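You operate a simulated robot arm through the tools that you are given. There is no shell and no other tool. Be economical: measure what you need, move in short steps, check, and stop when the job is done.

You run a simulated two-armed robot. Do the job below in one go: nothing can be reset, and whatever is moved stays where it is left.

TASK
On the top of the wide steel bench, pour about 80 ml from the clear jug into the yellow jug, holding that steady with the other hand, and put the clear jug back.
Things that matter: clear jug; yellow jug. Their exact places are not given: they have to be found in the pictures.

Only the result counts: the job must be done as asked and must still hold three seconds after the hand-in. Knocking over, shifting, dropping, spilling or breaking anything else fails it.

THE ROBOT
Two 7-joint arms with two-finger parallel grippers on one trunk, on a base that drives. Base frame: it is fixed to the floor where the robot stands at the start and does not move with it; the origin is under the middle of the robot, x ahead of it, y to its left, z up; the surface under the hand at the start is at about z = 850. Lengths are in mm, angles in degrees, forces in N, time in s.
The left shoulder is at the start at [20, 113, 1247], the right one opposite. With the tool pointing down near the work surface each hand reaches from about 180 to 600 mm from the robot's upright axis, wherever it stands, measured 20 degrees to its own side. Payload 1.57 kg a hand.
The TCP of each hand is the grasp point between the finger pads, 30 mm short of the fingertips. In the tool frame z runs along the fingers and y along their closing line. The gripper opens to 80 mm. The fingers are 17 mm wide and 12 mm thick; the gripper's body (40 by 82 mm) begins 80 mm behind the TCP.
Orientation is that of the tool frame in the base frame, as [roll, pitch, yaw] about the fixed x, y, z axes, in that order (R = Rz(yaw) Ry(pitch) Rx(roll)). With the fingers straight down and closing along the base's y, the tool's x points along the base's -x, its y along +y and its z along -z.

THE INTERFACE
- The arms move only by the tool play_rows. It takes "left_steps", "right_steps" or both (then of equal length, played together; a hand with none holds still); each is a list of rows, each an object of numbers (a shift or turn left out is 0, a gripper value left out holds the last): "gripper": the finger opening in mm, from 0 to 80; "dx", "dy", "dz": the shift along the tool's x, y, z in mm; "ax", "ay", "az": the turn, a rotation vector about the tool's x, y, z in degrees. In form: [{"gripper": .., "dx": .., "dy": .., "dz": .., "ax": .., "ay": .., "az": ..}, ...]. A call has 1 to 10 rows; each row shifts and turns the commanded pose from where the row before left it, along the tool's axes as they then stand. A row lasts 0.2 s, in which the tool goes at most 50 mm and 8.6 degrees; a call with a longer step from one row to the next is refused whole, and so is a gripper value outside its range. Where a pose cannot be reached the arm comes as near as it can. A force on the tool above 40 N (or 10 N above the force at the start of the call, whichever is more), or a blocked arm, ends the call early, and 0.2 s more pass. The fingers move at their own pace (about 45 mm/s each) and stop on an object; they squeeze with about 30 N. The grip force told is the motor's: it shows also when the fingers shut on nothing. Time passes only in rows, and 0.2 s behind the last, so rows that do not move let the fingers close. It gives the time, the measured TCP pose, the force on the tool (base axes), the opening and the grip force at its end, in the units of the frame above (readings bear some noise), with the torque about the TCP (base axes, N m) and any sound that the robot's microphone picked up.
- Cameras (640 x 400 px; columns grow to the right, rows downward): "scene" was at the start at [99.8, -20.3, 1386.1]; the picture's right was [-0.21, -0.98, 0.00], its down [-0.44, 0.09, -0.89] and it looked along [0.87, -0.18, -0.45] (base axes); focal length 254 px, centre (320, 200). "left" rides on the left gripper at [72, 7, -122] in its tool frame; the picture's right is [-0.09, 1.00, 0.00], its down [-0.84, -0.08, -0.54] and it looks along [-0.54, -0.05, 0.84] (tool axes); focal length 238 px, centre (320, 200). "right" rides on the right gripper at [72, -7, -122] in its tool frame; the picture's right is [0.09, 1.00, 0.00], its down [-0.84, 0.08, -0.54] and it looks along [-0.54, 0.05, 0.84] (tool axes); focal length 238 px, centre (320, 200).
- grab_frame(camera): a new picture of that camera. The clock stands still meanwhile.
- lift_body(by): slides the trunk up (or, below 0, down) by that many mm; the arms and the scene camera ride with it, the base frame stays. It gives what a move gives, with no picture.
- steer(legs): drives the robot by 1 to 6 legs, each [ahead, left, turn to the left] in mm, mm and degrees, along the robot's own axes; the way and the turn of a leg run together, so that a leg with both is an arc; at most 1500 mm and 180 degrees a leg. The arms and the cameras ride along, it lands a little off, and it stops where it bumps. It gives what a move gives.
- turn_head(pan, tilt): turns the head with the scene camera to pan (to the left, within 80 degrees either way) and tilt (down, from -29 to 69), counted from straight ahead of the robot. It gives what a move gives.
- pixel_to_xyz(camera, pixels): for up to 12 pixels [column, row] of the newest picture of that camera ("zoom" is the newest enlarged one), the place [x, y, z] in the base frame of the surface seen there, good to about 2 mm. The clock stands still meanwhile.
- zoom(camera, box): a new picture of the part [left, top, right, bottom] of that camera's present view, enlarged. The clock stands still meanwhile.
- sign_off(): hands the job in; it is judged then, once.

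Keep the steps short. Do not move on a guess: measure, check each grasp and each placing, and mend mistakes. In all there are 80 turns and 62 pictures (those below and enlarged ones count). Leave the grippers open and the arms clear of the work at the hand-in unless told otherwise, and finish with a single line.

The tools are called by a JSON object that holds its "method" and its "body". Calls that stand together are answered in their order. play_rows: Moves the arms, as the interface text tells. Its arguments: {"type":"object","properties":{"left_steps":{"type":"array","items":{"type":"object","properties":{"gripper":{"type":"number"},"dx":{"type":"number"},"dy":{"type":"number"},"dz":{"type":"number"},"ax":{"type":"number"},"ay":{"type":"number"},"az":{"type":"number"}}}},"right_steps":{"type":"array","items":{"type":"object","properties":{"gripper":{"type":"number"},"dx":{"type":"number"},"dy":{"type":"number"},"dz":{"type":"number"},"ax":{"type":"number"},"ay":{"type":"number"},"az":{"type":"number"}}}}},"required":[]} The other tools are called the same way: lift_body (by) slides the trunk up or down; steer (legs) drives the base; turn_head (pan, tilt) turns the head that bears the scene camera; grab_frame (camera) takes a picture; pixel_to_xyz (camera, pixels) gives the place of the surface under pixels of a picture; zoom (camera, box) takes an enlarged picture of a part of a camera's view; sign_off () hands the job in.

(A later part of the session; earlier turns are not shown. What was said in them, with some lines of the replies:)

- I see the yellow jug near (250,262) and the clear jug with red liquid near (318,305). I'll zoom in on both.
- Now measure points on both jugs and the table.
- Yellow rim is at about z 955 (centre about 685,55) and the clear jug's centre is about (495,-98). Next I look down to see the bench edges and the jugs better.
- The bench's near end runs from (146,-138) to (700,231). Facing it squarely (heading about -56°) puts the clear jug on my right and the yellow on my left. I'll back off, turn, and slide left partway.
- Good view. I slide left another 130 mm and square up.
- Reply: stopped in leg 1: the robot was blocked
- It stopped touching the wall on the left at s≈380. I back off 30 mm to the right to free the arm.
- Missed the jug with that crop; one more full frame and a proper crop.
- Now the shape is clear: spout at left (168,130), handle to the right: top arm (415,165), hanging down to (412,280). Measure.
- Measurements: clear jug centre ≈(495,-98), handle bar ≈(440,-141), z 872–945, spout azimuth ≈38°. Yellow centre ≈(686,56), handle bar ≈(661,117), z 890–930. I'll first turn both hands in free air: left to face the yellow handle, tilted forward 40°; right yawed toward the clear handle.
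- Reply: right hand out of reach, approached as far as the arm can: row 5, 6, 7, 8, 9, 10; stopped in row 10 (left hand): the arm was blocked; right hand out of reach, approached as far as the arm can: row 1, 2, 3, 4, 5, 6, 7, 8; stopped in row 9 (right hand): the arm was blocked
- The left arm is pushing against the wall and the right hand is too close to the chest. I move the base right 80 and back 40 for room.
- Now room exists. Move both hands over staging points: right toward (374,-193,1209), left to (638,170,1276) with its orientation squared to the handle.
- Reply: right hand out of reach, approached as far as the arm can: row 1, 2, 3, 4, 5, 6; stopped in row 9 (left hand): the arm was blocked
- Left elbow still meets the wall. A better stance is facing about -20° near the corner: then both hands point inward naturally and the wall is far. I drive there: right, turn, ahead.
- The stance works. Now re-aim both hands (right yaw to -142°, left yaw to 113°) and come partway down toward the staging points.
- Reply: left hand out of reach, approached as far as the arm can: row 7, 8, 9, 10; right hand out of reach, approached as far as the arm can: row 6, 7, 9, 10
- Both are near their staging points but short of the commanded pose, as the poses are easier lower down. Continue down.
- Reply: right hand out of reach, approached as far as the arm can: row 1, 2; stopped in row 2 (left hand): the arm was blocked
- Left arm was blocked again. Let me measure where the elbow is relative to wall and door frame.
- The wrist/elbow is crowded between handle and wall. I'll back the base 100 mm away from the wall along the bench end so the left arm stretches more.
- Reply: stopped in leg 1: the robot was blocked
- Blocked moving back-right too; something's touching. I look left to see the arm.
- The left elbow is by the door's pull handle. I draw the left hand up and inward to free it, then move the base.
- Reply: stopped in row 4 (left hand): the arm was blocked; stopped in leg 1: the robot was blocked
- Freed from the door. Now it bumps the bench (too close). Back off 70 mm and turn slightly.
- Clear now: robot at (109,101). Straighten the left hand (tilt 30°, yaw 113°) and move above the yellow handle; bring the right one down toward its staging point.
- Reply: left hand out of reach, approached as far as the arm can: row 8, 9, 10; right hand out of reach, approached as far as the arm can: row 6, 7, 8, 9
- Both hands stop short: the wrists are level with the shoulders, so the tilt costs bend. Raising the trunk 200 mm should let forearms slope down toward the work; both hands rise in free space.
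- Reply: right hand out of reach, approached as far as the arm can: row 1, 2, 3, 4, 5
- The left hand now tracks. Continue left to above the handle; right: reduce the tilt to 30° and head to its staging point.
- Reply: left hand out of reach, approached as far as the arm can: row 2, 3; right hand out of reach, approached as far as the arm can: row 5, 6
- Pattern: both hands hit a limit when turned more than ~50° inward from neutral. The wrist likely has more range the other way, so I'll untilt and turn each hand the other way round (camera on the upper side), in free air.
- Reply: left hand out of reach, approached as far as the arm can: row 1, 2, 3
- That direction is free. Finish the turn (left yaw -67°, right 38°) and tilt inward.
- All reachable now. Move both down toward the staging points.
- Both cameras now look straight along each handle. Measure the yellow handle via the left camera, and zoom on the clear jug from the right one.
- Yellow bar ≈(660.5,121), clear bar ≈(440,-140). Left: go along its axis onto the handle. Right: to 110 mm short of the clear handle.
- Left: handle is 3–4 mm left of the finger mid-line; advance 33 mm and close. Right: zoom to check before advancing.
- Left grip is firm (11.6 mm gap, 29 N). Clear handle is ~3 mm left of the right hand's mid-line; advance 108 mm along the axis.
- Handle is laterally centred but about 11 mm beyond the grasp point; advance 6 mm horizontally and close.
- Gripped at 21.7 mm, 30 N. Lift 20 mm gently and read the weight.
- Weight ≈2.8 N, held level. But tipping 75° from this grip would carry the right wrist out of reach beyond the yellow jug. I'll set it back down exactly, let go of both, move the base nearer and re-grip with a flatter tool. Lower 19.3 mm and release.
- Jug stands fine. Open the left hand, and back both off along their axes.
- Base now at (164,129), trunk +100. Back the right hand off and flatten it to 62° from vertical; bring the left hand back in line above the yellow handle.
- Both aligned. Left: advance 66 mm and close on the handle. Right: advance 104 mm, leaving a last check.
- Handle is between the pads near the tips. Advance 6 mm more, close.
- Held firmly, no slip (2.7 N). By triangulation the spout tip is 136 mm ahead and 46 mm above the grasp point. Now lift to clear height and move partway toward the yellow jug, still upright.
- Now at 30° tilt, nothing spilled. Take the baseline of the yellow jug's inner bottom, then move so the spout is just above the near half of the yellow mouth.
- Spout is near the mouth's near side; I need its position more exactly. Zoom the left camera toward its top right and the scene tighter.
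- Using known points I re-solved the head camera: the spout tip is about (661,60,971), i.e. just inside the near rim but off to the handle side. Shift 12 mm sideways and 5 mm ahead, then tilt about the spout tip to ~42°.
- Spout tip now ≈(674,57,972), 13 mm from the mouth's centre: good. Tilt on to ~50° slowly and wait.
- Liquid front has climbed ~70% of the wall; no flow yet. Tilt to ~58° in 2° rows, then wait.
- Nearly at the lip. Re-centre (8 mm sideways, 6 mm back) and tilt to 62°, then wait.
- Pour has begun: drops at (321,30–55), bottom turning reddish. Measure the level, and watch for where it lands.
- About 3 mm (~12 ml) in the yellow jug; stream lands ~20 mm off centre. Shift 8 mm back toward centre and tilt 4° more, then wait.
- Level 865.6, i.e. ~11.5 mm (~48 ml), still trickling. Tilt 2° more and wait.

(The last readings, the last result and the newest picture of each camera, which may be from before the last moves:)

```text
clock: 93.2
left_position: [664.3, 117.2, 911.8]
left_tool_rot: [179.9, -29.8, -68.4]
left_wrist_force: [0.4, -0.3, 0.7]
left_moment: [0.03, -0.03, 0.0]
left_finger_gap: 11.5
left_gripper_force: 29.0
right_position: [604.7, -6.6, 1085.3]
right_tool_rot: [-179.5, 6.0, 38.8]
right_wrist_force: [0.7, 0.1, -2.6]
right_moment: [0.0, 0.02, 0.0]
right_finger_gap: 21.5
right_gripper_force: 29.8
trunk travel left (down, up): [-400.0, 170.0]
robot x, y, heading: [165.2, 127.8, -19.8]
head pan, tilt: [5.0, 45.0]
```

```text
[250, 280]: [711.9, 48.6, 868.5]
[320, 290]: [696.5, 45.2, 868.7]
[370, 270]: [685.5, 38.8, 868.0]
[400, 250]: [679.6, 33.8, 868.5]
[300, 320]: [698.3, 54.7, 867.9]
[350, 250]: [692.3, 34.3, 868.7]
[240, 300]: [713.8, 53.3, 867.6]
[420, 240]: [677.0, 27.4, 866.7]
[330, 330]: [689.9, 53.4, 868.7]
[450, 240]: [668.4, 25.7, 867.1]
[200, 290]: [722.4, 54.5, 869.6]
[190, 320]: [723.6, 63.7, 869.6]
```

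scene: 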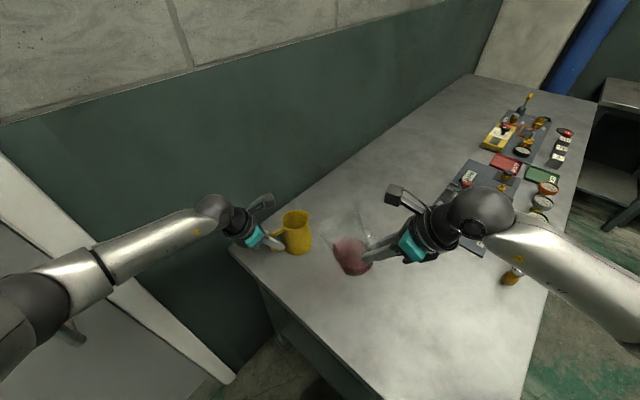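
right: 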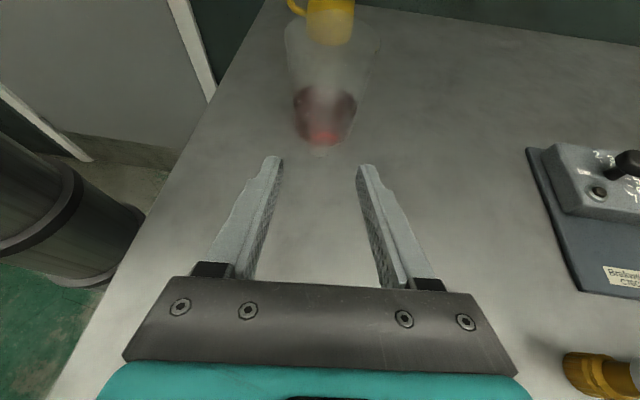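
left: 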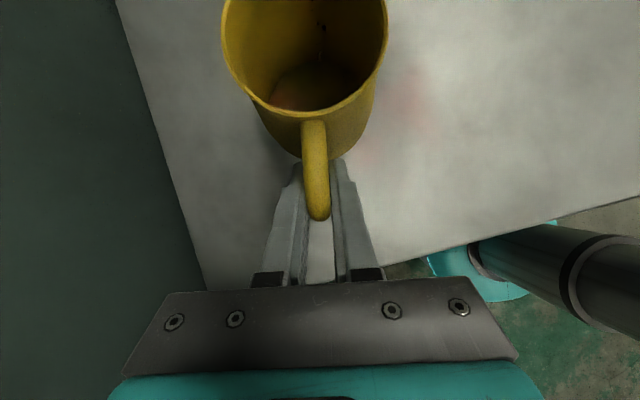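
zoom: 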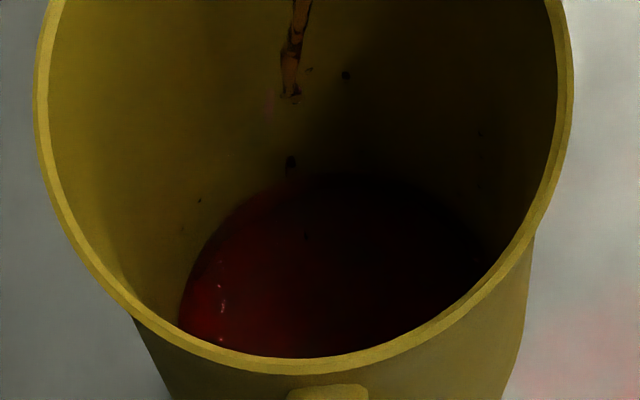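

Level 868.2 (~61 ml), target ≈872.5. Tilt 2° more and wait.

{"method": "play_rows", "body": {"right_steps": [{"dx": 1.9, "dz": -1.6, "ay": -1}, {"dx": 1.9, "dz": -1.6, "ay": -1}, {}, {}, {}, {}, {}, {}, {}, {}]}}

{"method": "zoom", "body": {"camera": "left", "box": [210, 0, 410, 125]}}

{"method": "pixel_to_xyz", "body": {"camera": "zoom", "pixels": [[250, 280], [320, 290], [370, 270], [400, 250], [300, 320], [350, 250], [240, 300], [420, 240], [330, 330], [450, 240], [200, 290], [210, 310]]}}

```text
clock: 95.4
left_position: [663.3, 118.1, 913.6]
left_tool_rot: [179.9, -29.9, -68.4]
left_wrist_force: [-0.2, 0.2, 0.4]
left_moment: [0.03, -0.04, -0.03]
left_finger_gap: 11.8
left_gripper_force: 29.4
right_position: [608.3, -3.6, 1088.0]
right_tool_rot: [-179.6, 7.9, 38.9]
right_wrist_force: [-0.4, -0.2, -2.5]
right_moment: [-0.02, 0.03, 0.01]
right_finger_gap: 21.5
right_gripper_force: 29.9
trunk travel left (down, up): [-400.0, 170.0]
robot x, y, heading: [164.0, 130.3, -19.9]
head pan, tilt: [5.0, 45.0]
```

```text
3.20 times, centred on (310, 62) of left
```

zoom: 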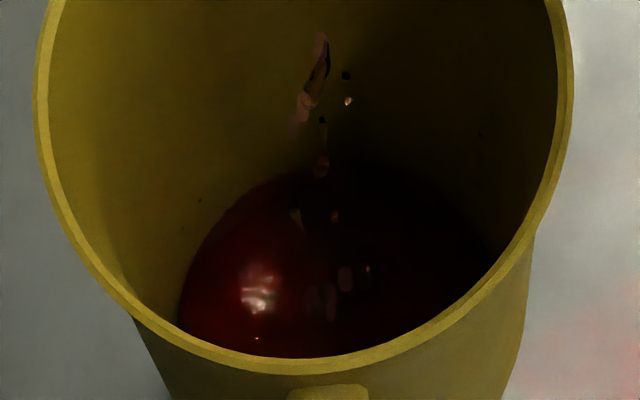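

```text
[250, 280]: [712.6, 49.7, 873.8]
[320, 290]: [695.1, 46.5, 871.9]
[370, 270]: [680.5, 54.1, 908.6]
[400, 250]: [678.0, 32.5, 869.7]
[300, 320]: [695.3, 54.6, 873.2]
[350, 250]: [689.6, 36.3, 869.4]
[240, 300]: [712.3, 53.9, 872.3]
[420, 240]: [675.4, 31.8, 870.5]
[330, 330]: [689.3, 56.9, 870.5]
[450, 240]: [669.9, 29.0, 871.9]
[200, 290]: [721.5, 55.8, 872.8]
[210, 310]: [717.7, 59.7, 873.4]
```

Level ≈871.8 (~77 ml), with the last drops still falling. Tilt back now about the spout tip, staying above the yellow mouth.

{"method": "play_rows", "body": {"right_steps": [{"dx": -9.7, "dz": 8.1, "ay": 5}, {"dx": -9.7, "dz": 8.1, "ay": 5}, {"dx": -9.7, "dz": 8.1, "ay": 5}, {"dx": -9.7, "dz": 8.1, "ay": 5}, {"dx": -9.7, "dz": 8.1, "ay": 5}, {}, {}, {}, {}, {}]}}

{"method": "zoom", "body": {"camera": "left", "box": [210, 0, 410, 125]}}

{"method": "pixel_to_xyz", "body": {"camera": "zoom", "pixels": [[250, 280], [320, 290], [370, 270], [400, 250], [300, 320], [350, 250], [240, 300], [420, 240], [330, 330], [450, 240], [200, 290], [210, 310]]}}

```text
clock: 97.6
left_position: [663.1, 117.8, 913.5]
left_tool_rot: [180.0, -29.9, -68.4]
left_wrist_force: [-1.9, 0.2, 0.5]
left_moment: [0.01, -0.04, 0.02]
left_finger_gap: 11.6
left_gripper_force: 29.0
right_position: [572.6, -35.2, 1047.1]
right_tool_rot: [-179.4, -17.2, 38.6]
right_wrist_force: [-0.2, -0.1, -2.1]
right_moment: [-0.06, 0.04, -0.03]
right_finger_gap: 21.5
right_gripper_force: 30.3
trunk travel left (down, up): [-400.0, 170.0]
robot x, y, heading: [166.0, 126.8, -19.7]
head pan, tilt: [5.0, 45.0]
```

```text
3.20 times, centred on (310, 62) of left
```

zoom: 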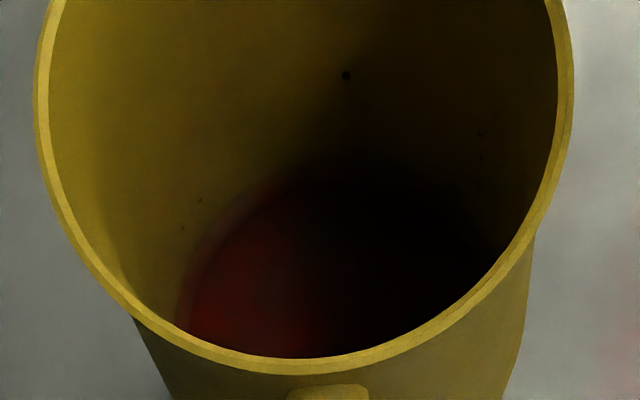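

```text
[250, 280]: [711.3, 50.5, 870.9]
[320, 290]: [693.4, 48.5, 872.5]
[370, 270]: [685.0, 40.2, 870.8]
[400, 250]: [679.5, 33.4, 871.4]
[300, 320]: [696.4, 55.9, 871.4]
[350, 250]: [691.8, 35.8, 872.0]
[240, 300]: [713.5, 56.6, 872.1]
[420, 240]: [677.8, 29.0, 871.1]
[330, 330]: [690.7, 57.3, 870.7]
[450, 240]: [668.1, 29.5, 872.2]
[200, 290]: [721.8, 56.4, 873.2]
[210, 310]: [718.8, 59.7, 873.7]
```

Level stays 871.8, ~76–78 ml: about 80. No more drops. Untilt further above the mouth, then back away.

{"method": "play_rows", "body": {"right_steps": [{"dx": -9.7, "dz": 8.1, "ay": 5}, {"dx": -9.7, "dz": 8.1, "ay": 5}, {"dx": -9.7, "dz": 8.1, "ay": 5}, {}, {}, {"dx": -11.3, "dz": -17.4}, {"dx": -11.3, "dz": -17.4}, {"dx": -11.3, "dz": -17.4}, {"dx": -11.3, "dz": -17.4}, {}]}}

{"method": "play_rows", "body": {"right_steps": [{"ay": 5}, {"ay": 5}, {"ay": 5}, {"ay": 5}, {"ay": 5}, {"ay": 4.9}, {}, {}]}}

```text
clock: 99.8
left_position: [663.1, 117.8, 913.1]
left_tool_rot: [180.0, -29.9, -68.4]
left_wrist_force: [0.0, 0.8, -0.5]
left_moment: [0.03, -0.09, 0.03]
left_finger_gap: 11.9
left_gripper_force: 29.0
right_position: [499.1, -93.1, 1045.2]
right_tool_rot: [-179.3, -32.1, 38.5]
right_wrist_force: [-0.7, 0.7, -2.4]
right_moment: [-0.04, 0.11, 0.0]
right_finger_gap: 21.6
right_gripper_force: 29.7
trunk travel left (down, up): [-400.0, 170.0]
robot x, y, heading: [167.4, 128.2, -19.8]
head pan, tilt: [5.0, 45.0]
```

```text
clock: 101.6
left_position: [664.3, 117.6, 913.9]
left_tool_rot: [-180.0, -29.9, -68.4]
left_wrist_force: [-0.4, 0.3, 0.3]
left_moment: [0.0, 0.0, 0.0]
left_finger_gap: 11.4
left_gripper_force: 29.1
right_position: [499.3, -92.5, 1045.6]
right_tool_rot: [-179.0, -61.9, 37.9]
right_wrist_force: [0.4, 0.0, -1.3]
right_moment: [-0.07, 0.14, 0.0]
right_finger_gap: 21.6
right_gripper_force: 30.1
trunk travel left (down, up): [-400.0, 170.0]
robot x, y, heading: [170.8, 126.9, -19.9]
head pan, tilt: [5.0, 45.0]
```

Upright again, pitch -61.9° as at the lift. Go back over the original spot and down to 10 mm above.

{"method": "play_rows", "body": {"right_steps": [{"dx": -9.1, "dy": -1.2, "dz": -17.1}, {"dx": -9.1, "dy": -1.2, "dz": -17.1}, {"dx": -9.1, "dy": -1.2, "dz": -17.1}, {"dx": -9.1, "dy": -1.2, "dz": -17.1}, {"dx": -21.2, "dz": 11.3}, {"dx": -21.2, "dz": 11.3}, {"dx": -21.2, "dz": 11.3}, {"dx": -21.2, "dz": 11.3}, {"dx": -21.2, "dz": 11.3}, {}]}}

{"method": "play_rows", "body": {"right_steps": [{}]}}

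{"method": "zoom", "body": {"camera": "scene", "box": [270, 200, 430, 320]}}

```text
clock: 103.8
left_position: [663.5, 118.1, 913.1]
left_tool_rot: [-180.0, -29.8, -68.3]
left_wrist_force: [1.1, 0.0, 0.0]
left_moment: [-0.01, -0.03, 0.05]
left_finger_gap: 11.6
left_gripper_force: 28.8
right_position: [435.5, -134.8, 926.8]
right_tool_rot: [-179.0, -62.0, 37.9]
right_wrist_force: [0.9, -0.7, -2.3]
right_moment: [-0.09, 0.16, 0.01]
right_finger_gap: 21.5
right_gripper_force: 29.7
trunk travel left (down, up): [-400.0, 170.0]
robot x, y, heading: [172.4, 125.7, -19.6]
head pan, tilt: [5.0, 45.0]
```

```text
clock: 104.2
left_position: [663.6, 117.6, 912.3]
left_tool_rot: [-180.0, -29.9, -68.4]
left_wrist_force: [0.0, 0.3, -0.8]
left_moment: [0.01, -0.02, 0.0]
left_finger_gap: 11.5
left_gripper_force: 29.4
right_position: [436.5, -135.0, 927.0]
right_tool_rot: [-179.0, -62.0, 38.0]
right_wrist_force: [-0.6, -0.5, -2.0]
right_moment: [-0.1, 0.15, -0.02]
right_finger_gap: 21.7
right_gripper_force: 30.5
trunk travel left (down, up): [-400.0, 170.0]
robot x, y, heading: [169.3, 129.7, -20.0]
head pan, tilt: [5.0, 45.0]
```

```text
3.33 times, centred on (350, 260) of scene
```

zoom: 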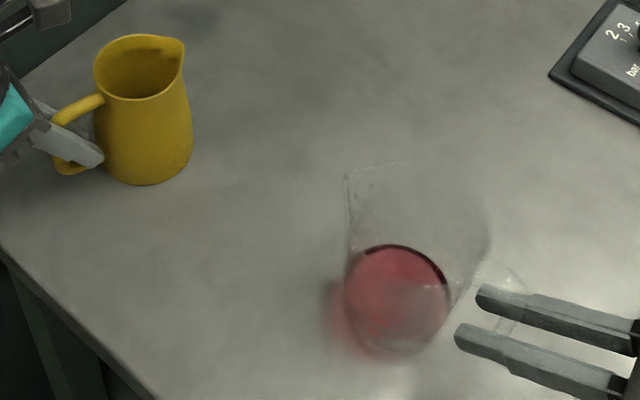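

Weight now ≈2.1–2.2 N (about 0.8 N less, matching ~80 ml); no spill seen. Lower the last 13 mm slowly.

{"method": "play_rows", "body": {"right_steps": [{"dx": -2.9, "dz": 1.5}, {"dx": -2.9, "dz": 1.5}, {"dx": -2.9, "dz": 1.5}, {"dx": -2.8, "dz": 1.5}, {}, {}]}}

```text
clock: 105.6
left_position: [664.1, 118.2, 913.6]
left_tool_rot: [-180.0, -29.9, -68.4]
left_wrist_force: [0.5, 0.0, -0.5]
left_moment: [0.06, 0.0, -0.01]
left_finger_gap: 11.6
left_gripper_force: 28.1
right_position: [436.6, -135.9, 915.2]
right_tool_rot: [-179.1, -62.0, 38.1]
right_wrist_force: [-0.5, 0.2, 3.1]
right_moment: [0.12, -0.33, 0.01]
right_finger_gap: 21.6
right_gripper_force: 30.1
trunk travel left (down, up): [-400.0, 170.0]
robot x, y, heading: [165.3, 127.4, -19.7]
head pan, tilt: [5.0, 45.0]
```

It's on the bench (3 N upward). Open both hands and back off along their axes.

{"method": "play_rows", "body": {"left_steps": [{"gripper": 50}, {}, {}, {}, {"dz": -25}, {"dz": -30}, {"dz": -35}, {"dz": -35}, {"dx": 20, "dz": -30}], "right_steps": [{"gripper": 50}, {}, {}, {}, {"dz": -25}, {"dz": -30}, {"dz": -35}, {"dz": -35}, {"dx": 35, "dz": -20}]}}

{"method": "zoom", "body": {"camera": "scene", "box": [250, 190, 440, 330]}}

{"method": "pixel_to_xyz", "body": {"camera": "zoom", "pixels": [[375, 265], [400, 275], [425, 270], [395, 300], [380, 250]]}}

```text
clock: 107.6
left_position: [642.1, 173.6, 1059.2]
left_tool_rot: [179.9, -29.7, -68.4]
left_wrist_force: [0.0, 0.4, 0.2]
left_moment: [0.0, 0.0, 0.0]
left_finger_gap: 50.2
left_gripper_force: 0.0
right_position: [349.3, -205.3, 1012.2]
right_tool_rot: [-178.9, -62.1, 38.0]
right_wrist_force: [-0.3, 0.0, -0.3]
right_moment: [0.02, -0.01, -0.03]
right_finger_gap: 49.9
right_gripper_force: 0.0
trunk travel left (down, up): [-400.0, 170.0]
robot x, y, heading: [171.4, 126.6, -20.1]
head pan, tilt: [5.0, 45.0]
```

```text
2.86 times, centred on (345, 260) of scene
```

zoom: 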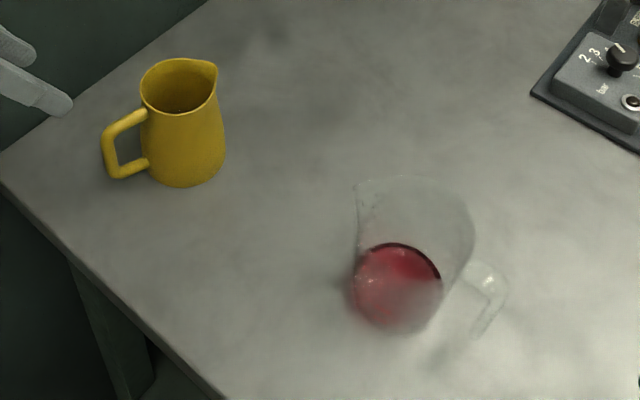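

```text
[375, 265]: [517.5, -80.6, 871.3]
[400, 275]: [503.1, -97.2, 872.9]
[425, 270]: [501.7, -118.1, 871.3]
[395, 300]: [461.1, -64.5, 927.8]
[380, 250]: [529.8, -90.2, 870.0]
```

Both jugs stand upright in their original places. The clear jug's level has dropped from 889 to 871.5, matching the rise in the yellow one. The grippers are open and clear, so I'm handing in.

{"method": "sign_off", "body": {}}

```text
The job is handed in.
```

I poured about 75–80 ml (estimated from levels and weight) from the clear jug into the yellow jug, which the left hand held by the handle, then put the clear jug back in its place; I saw no spills, and both grippers are open and clear.
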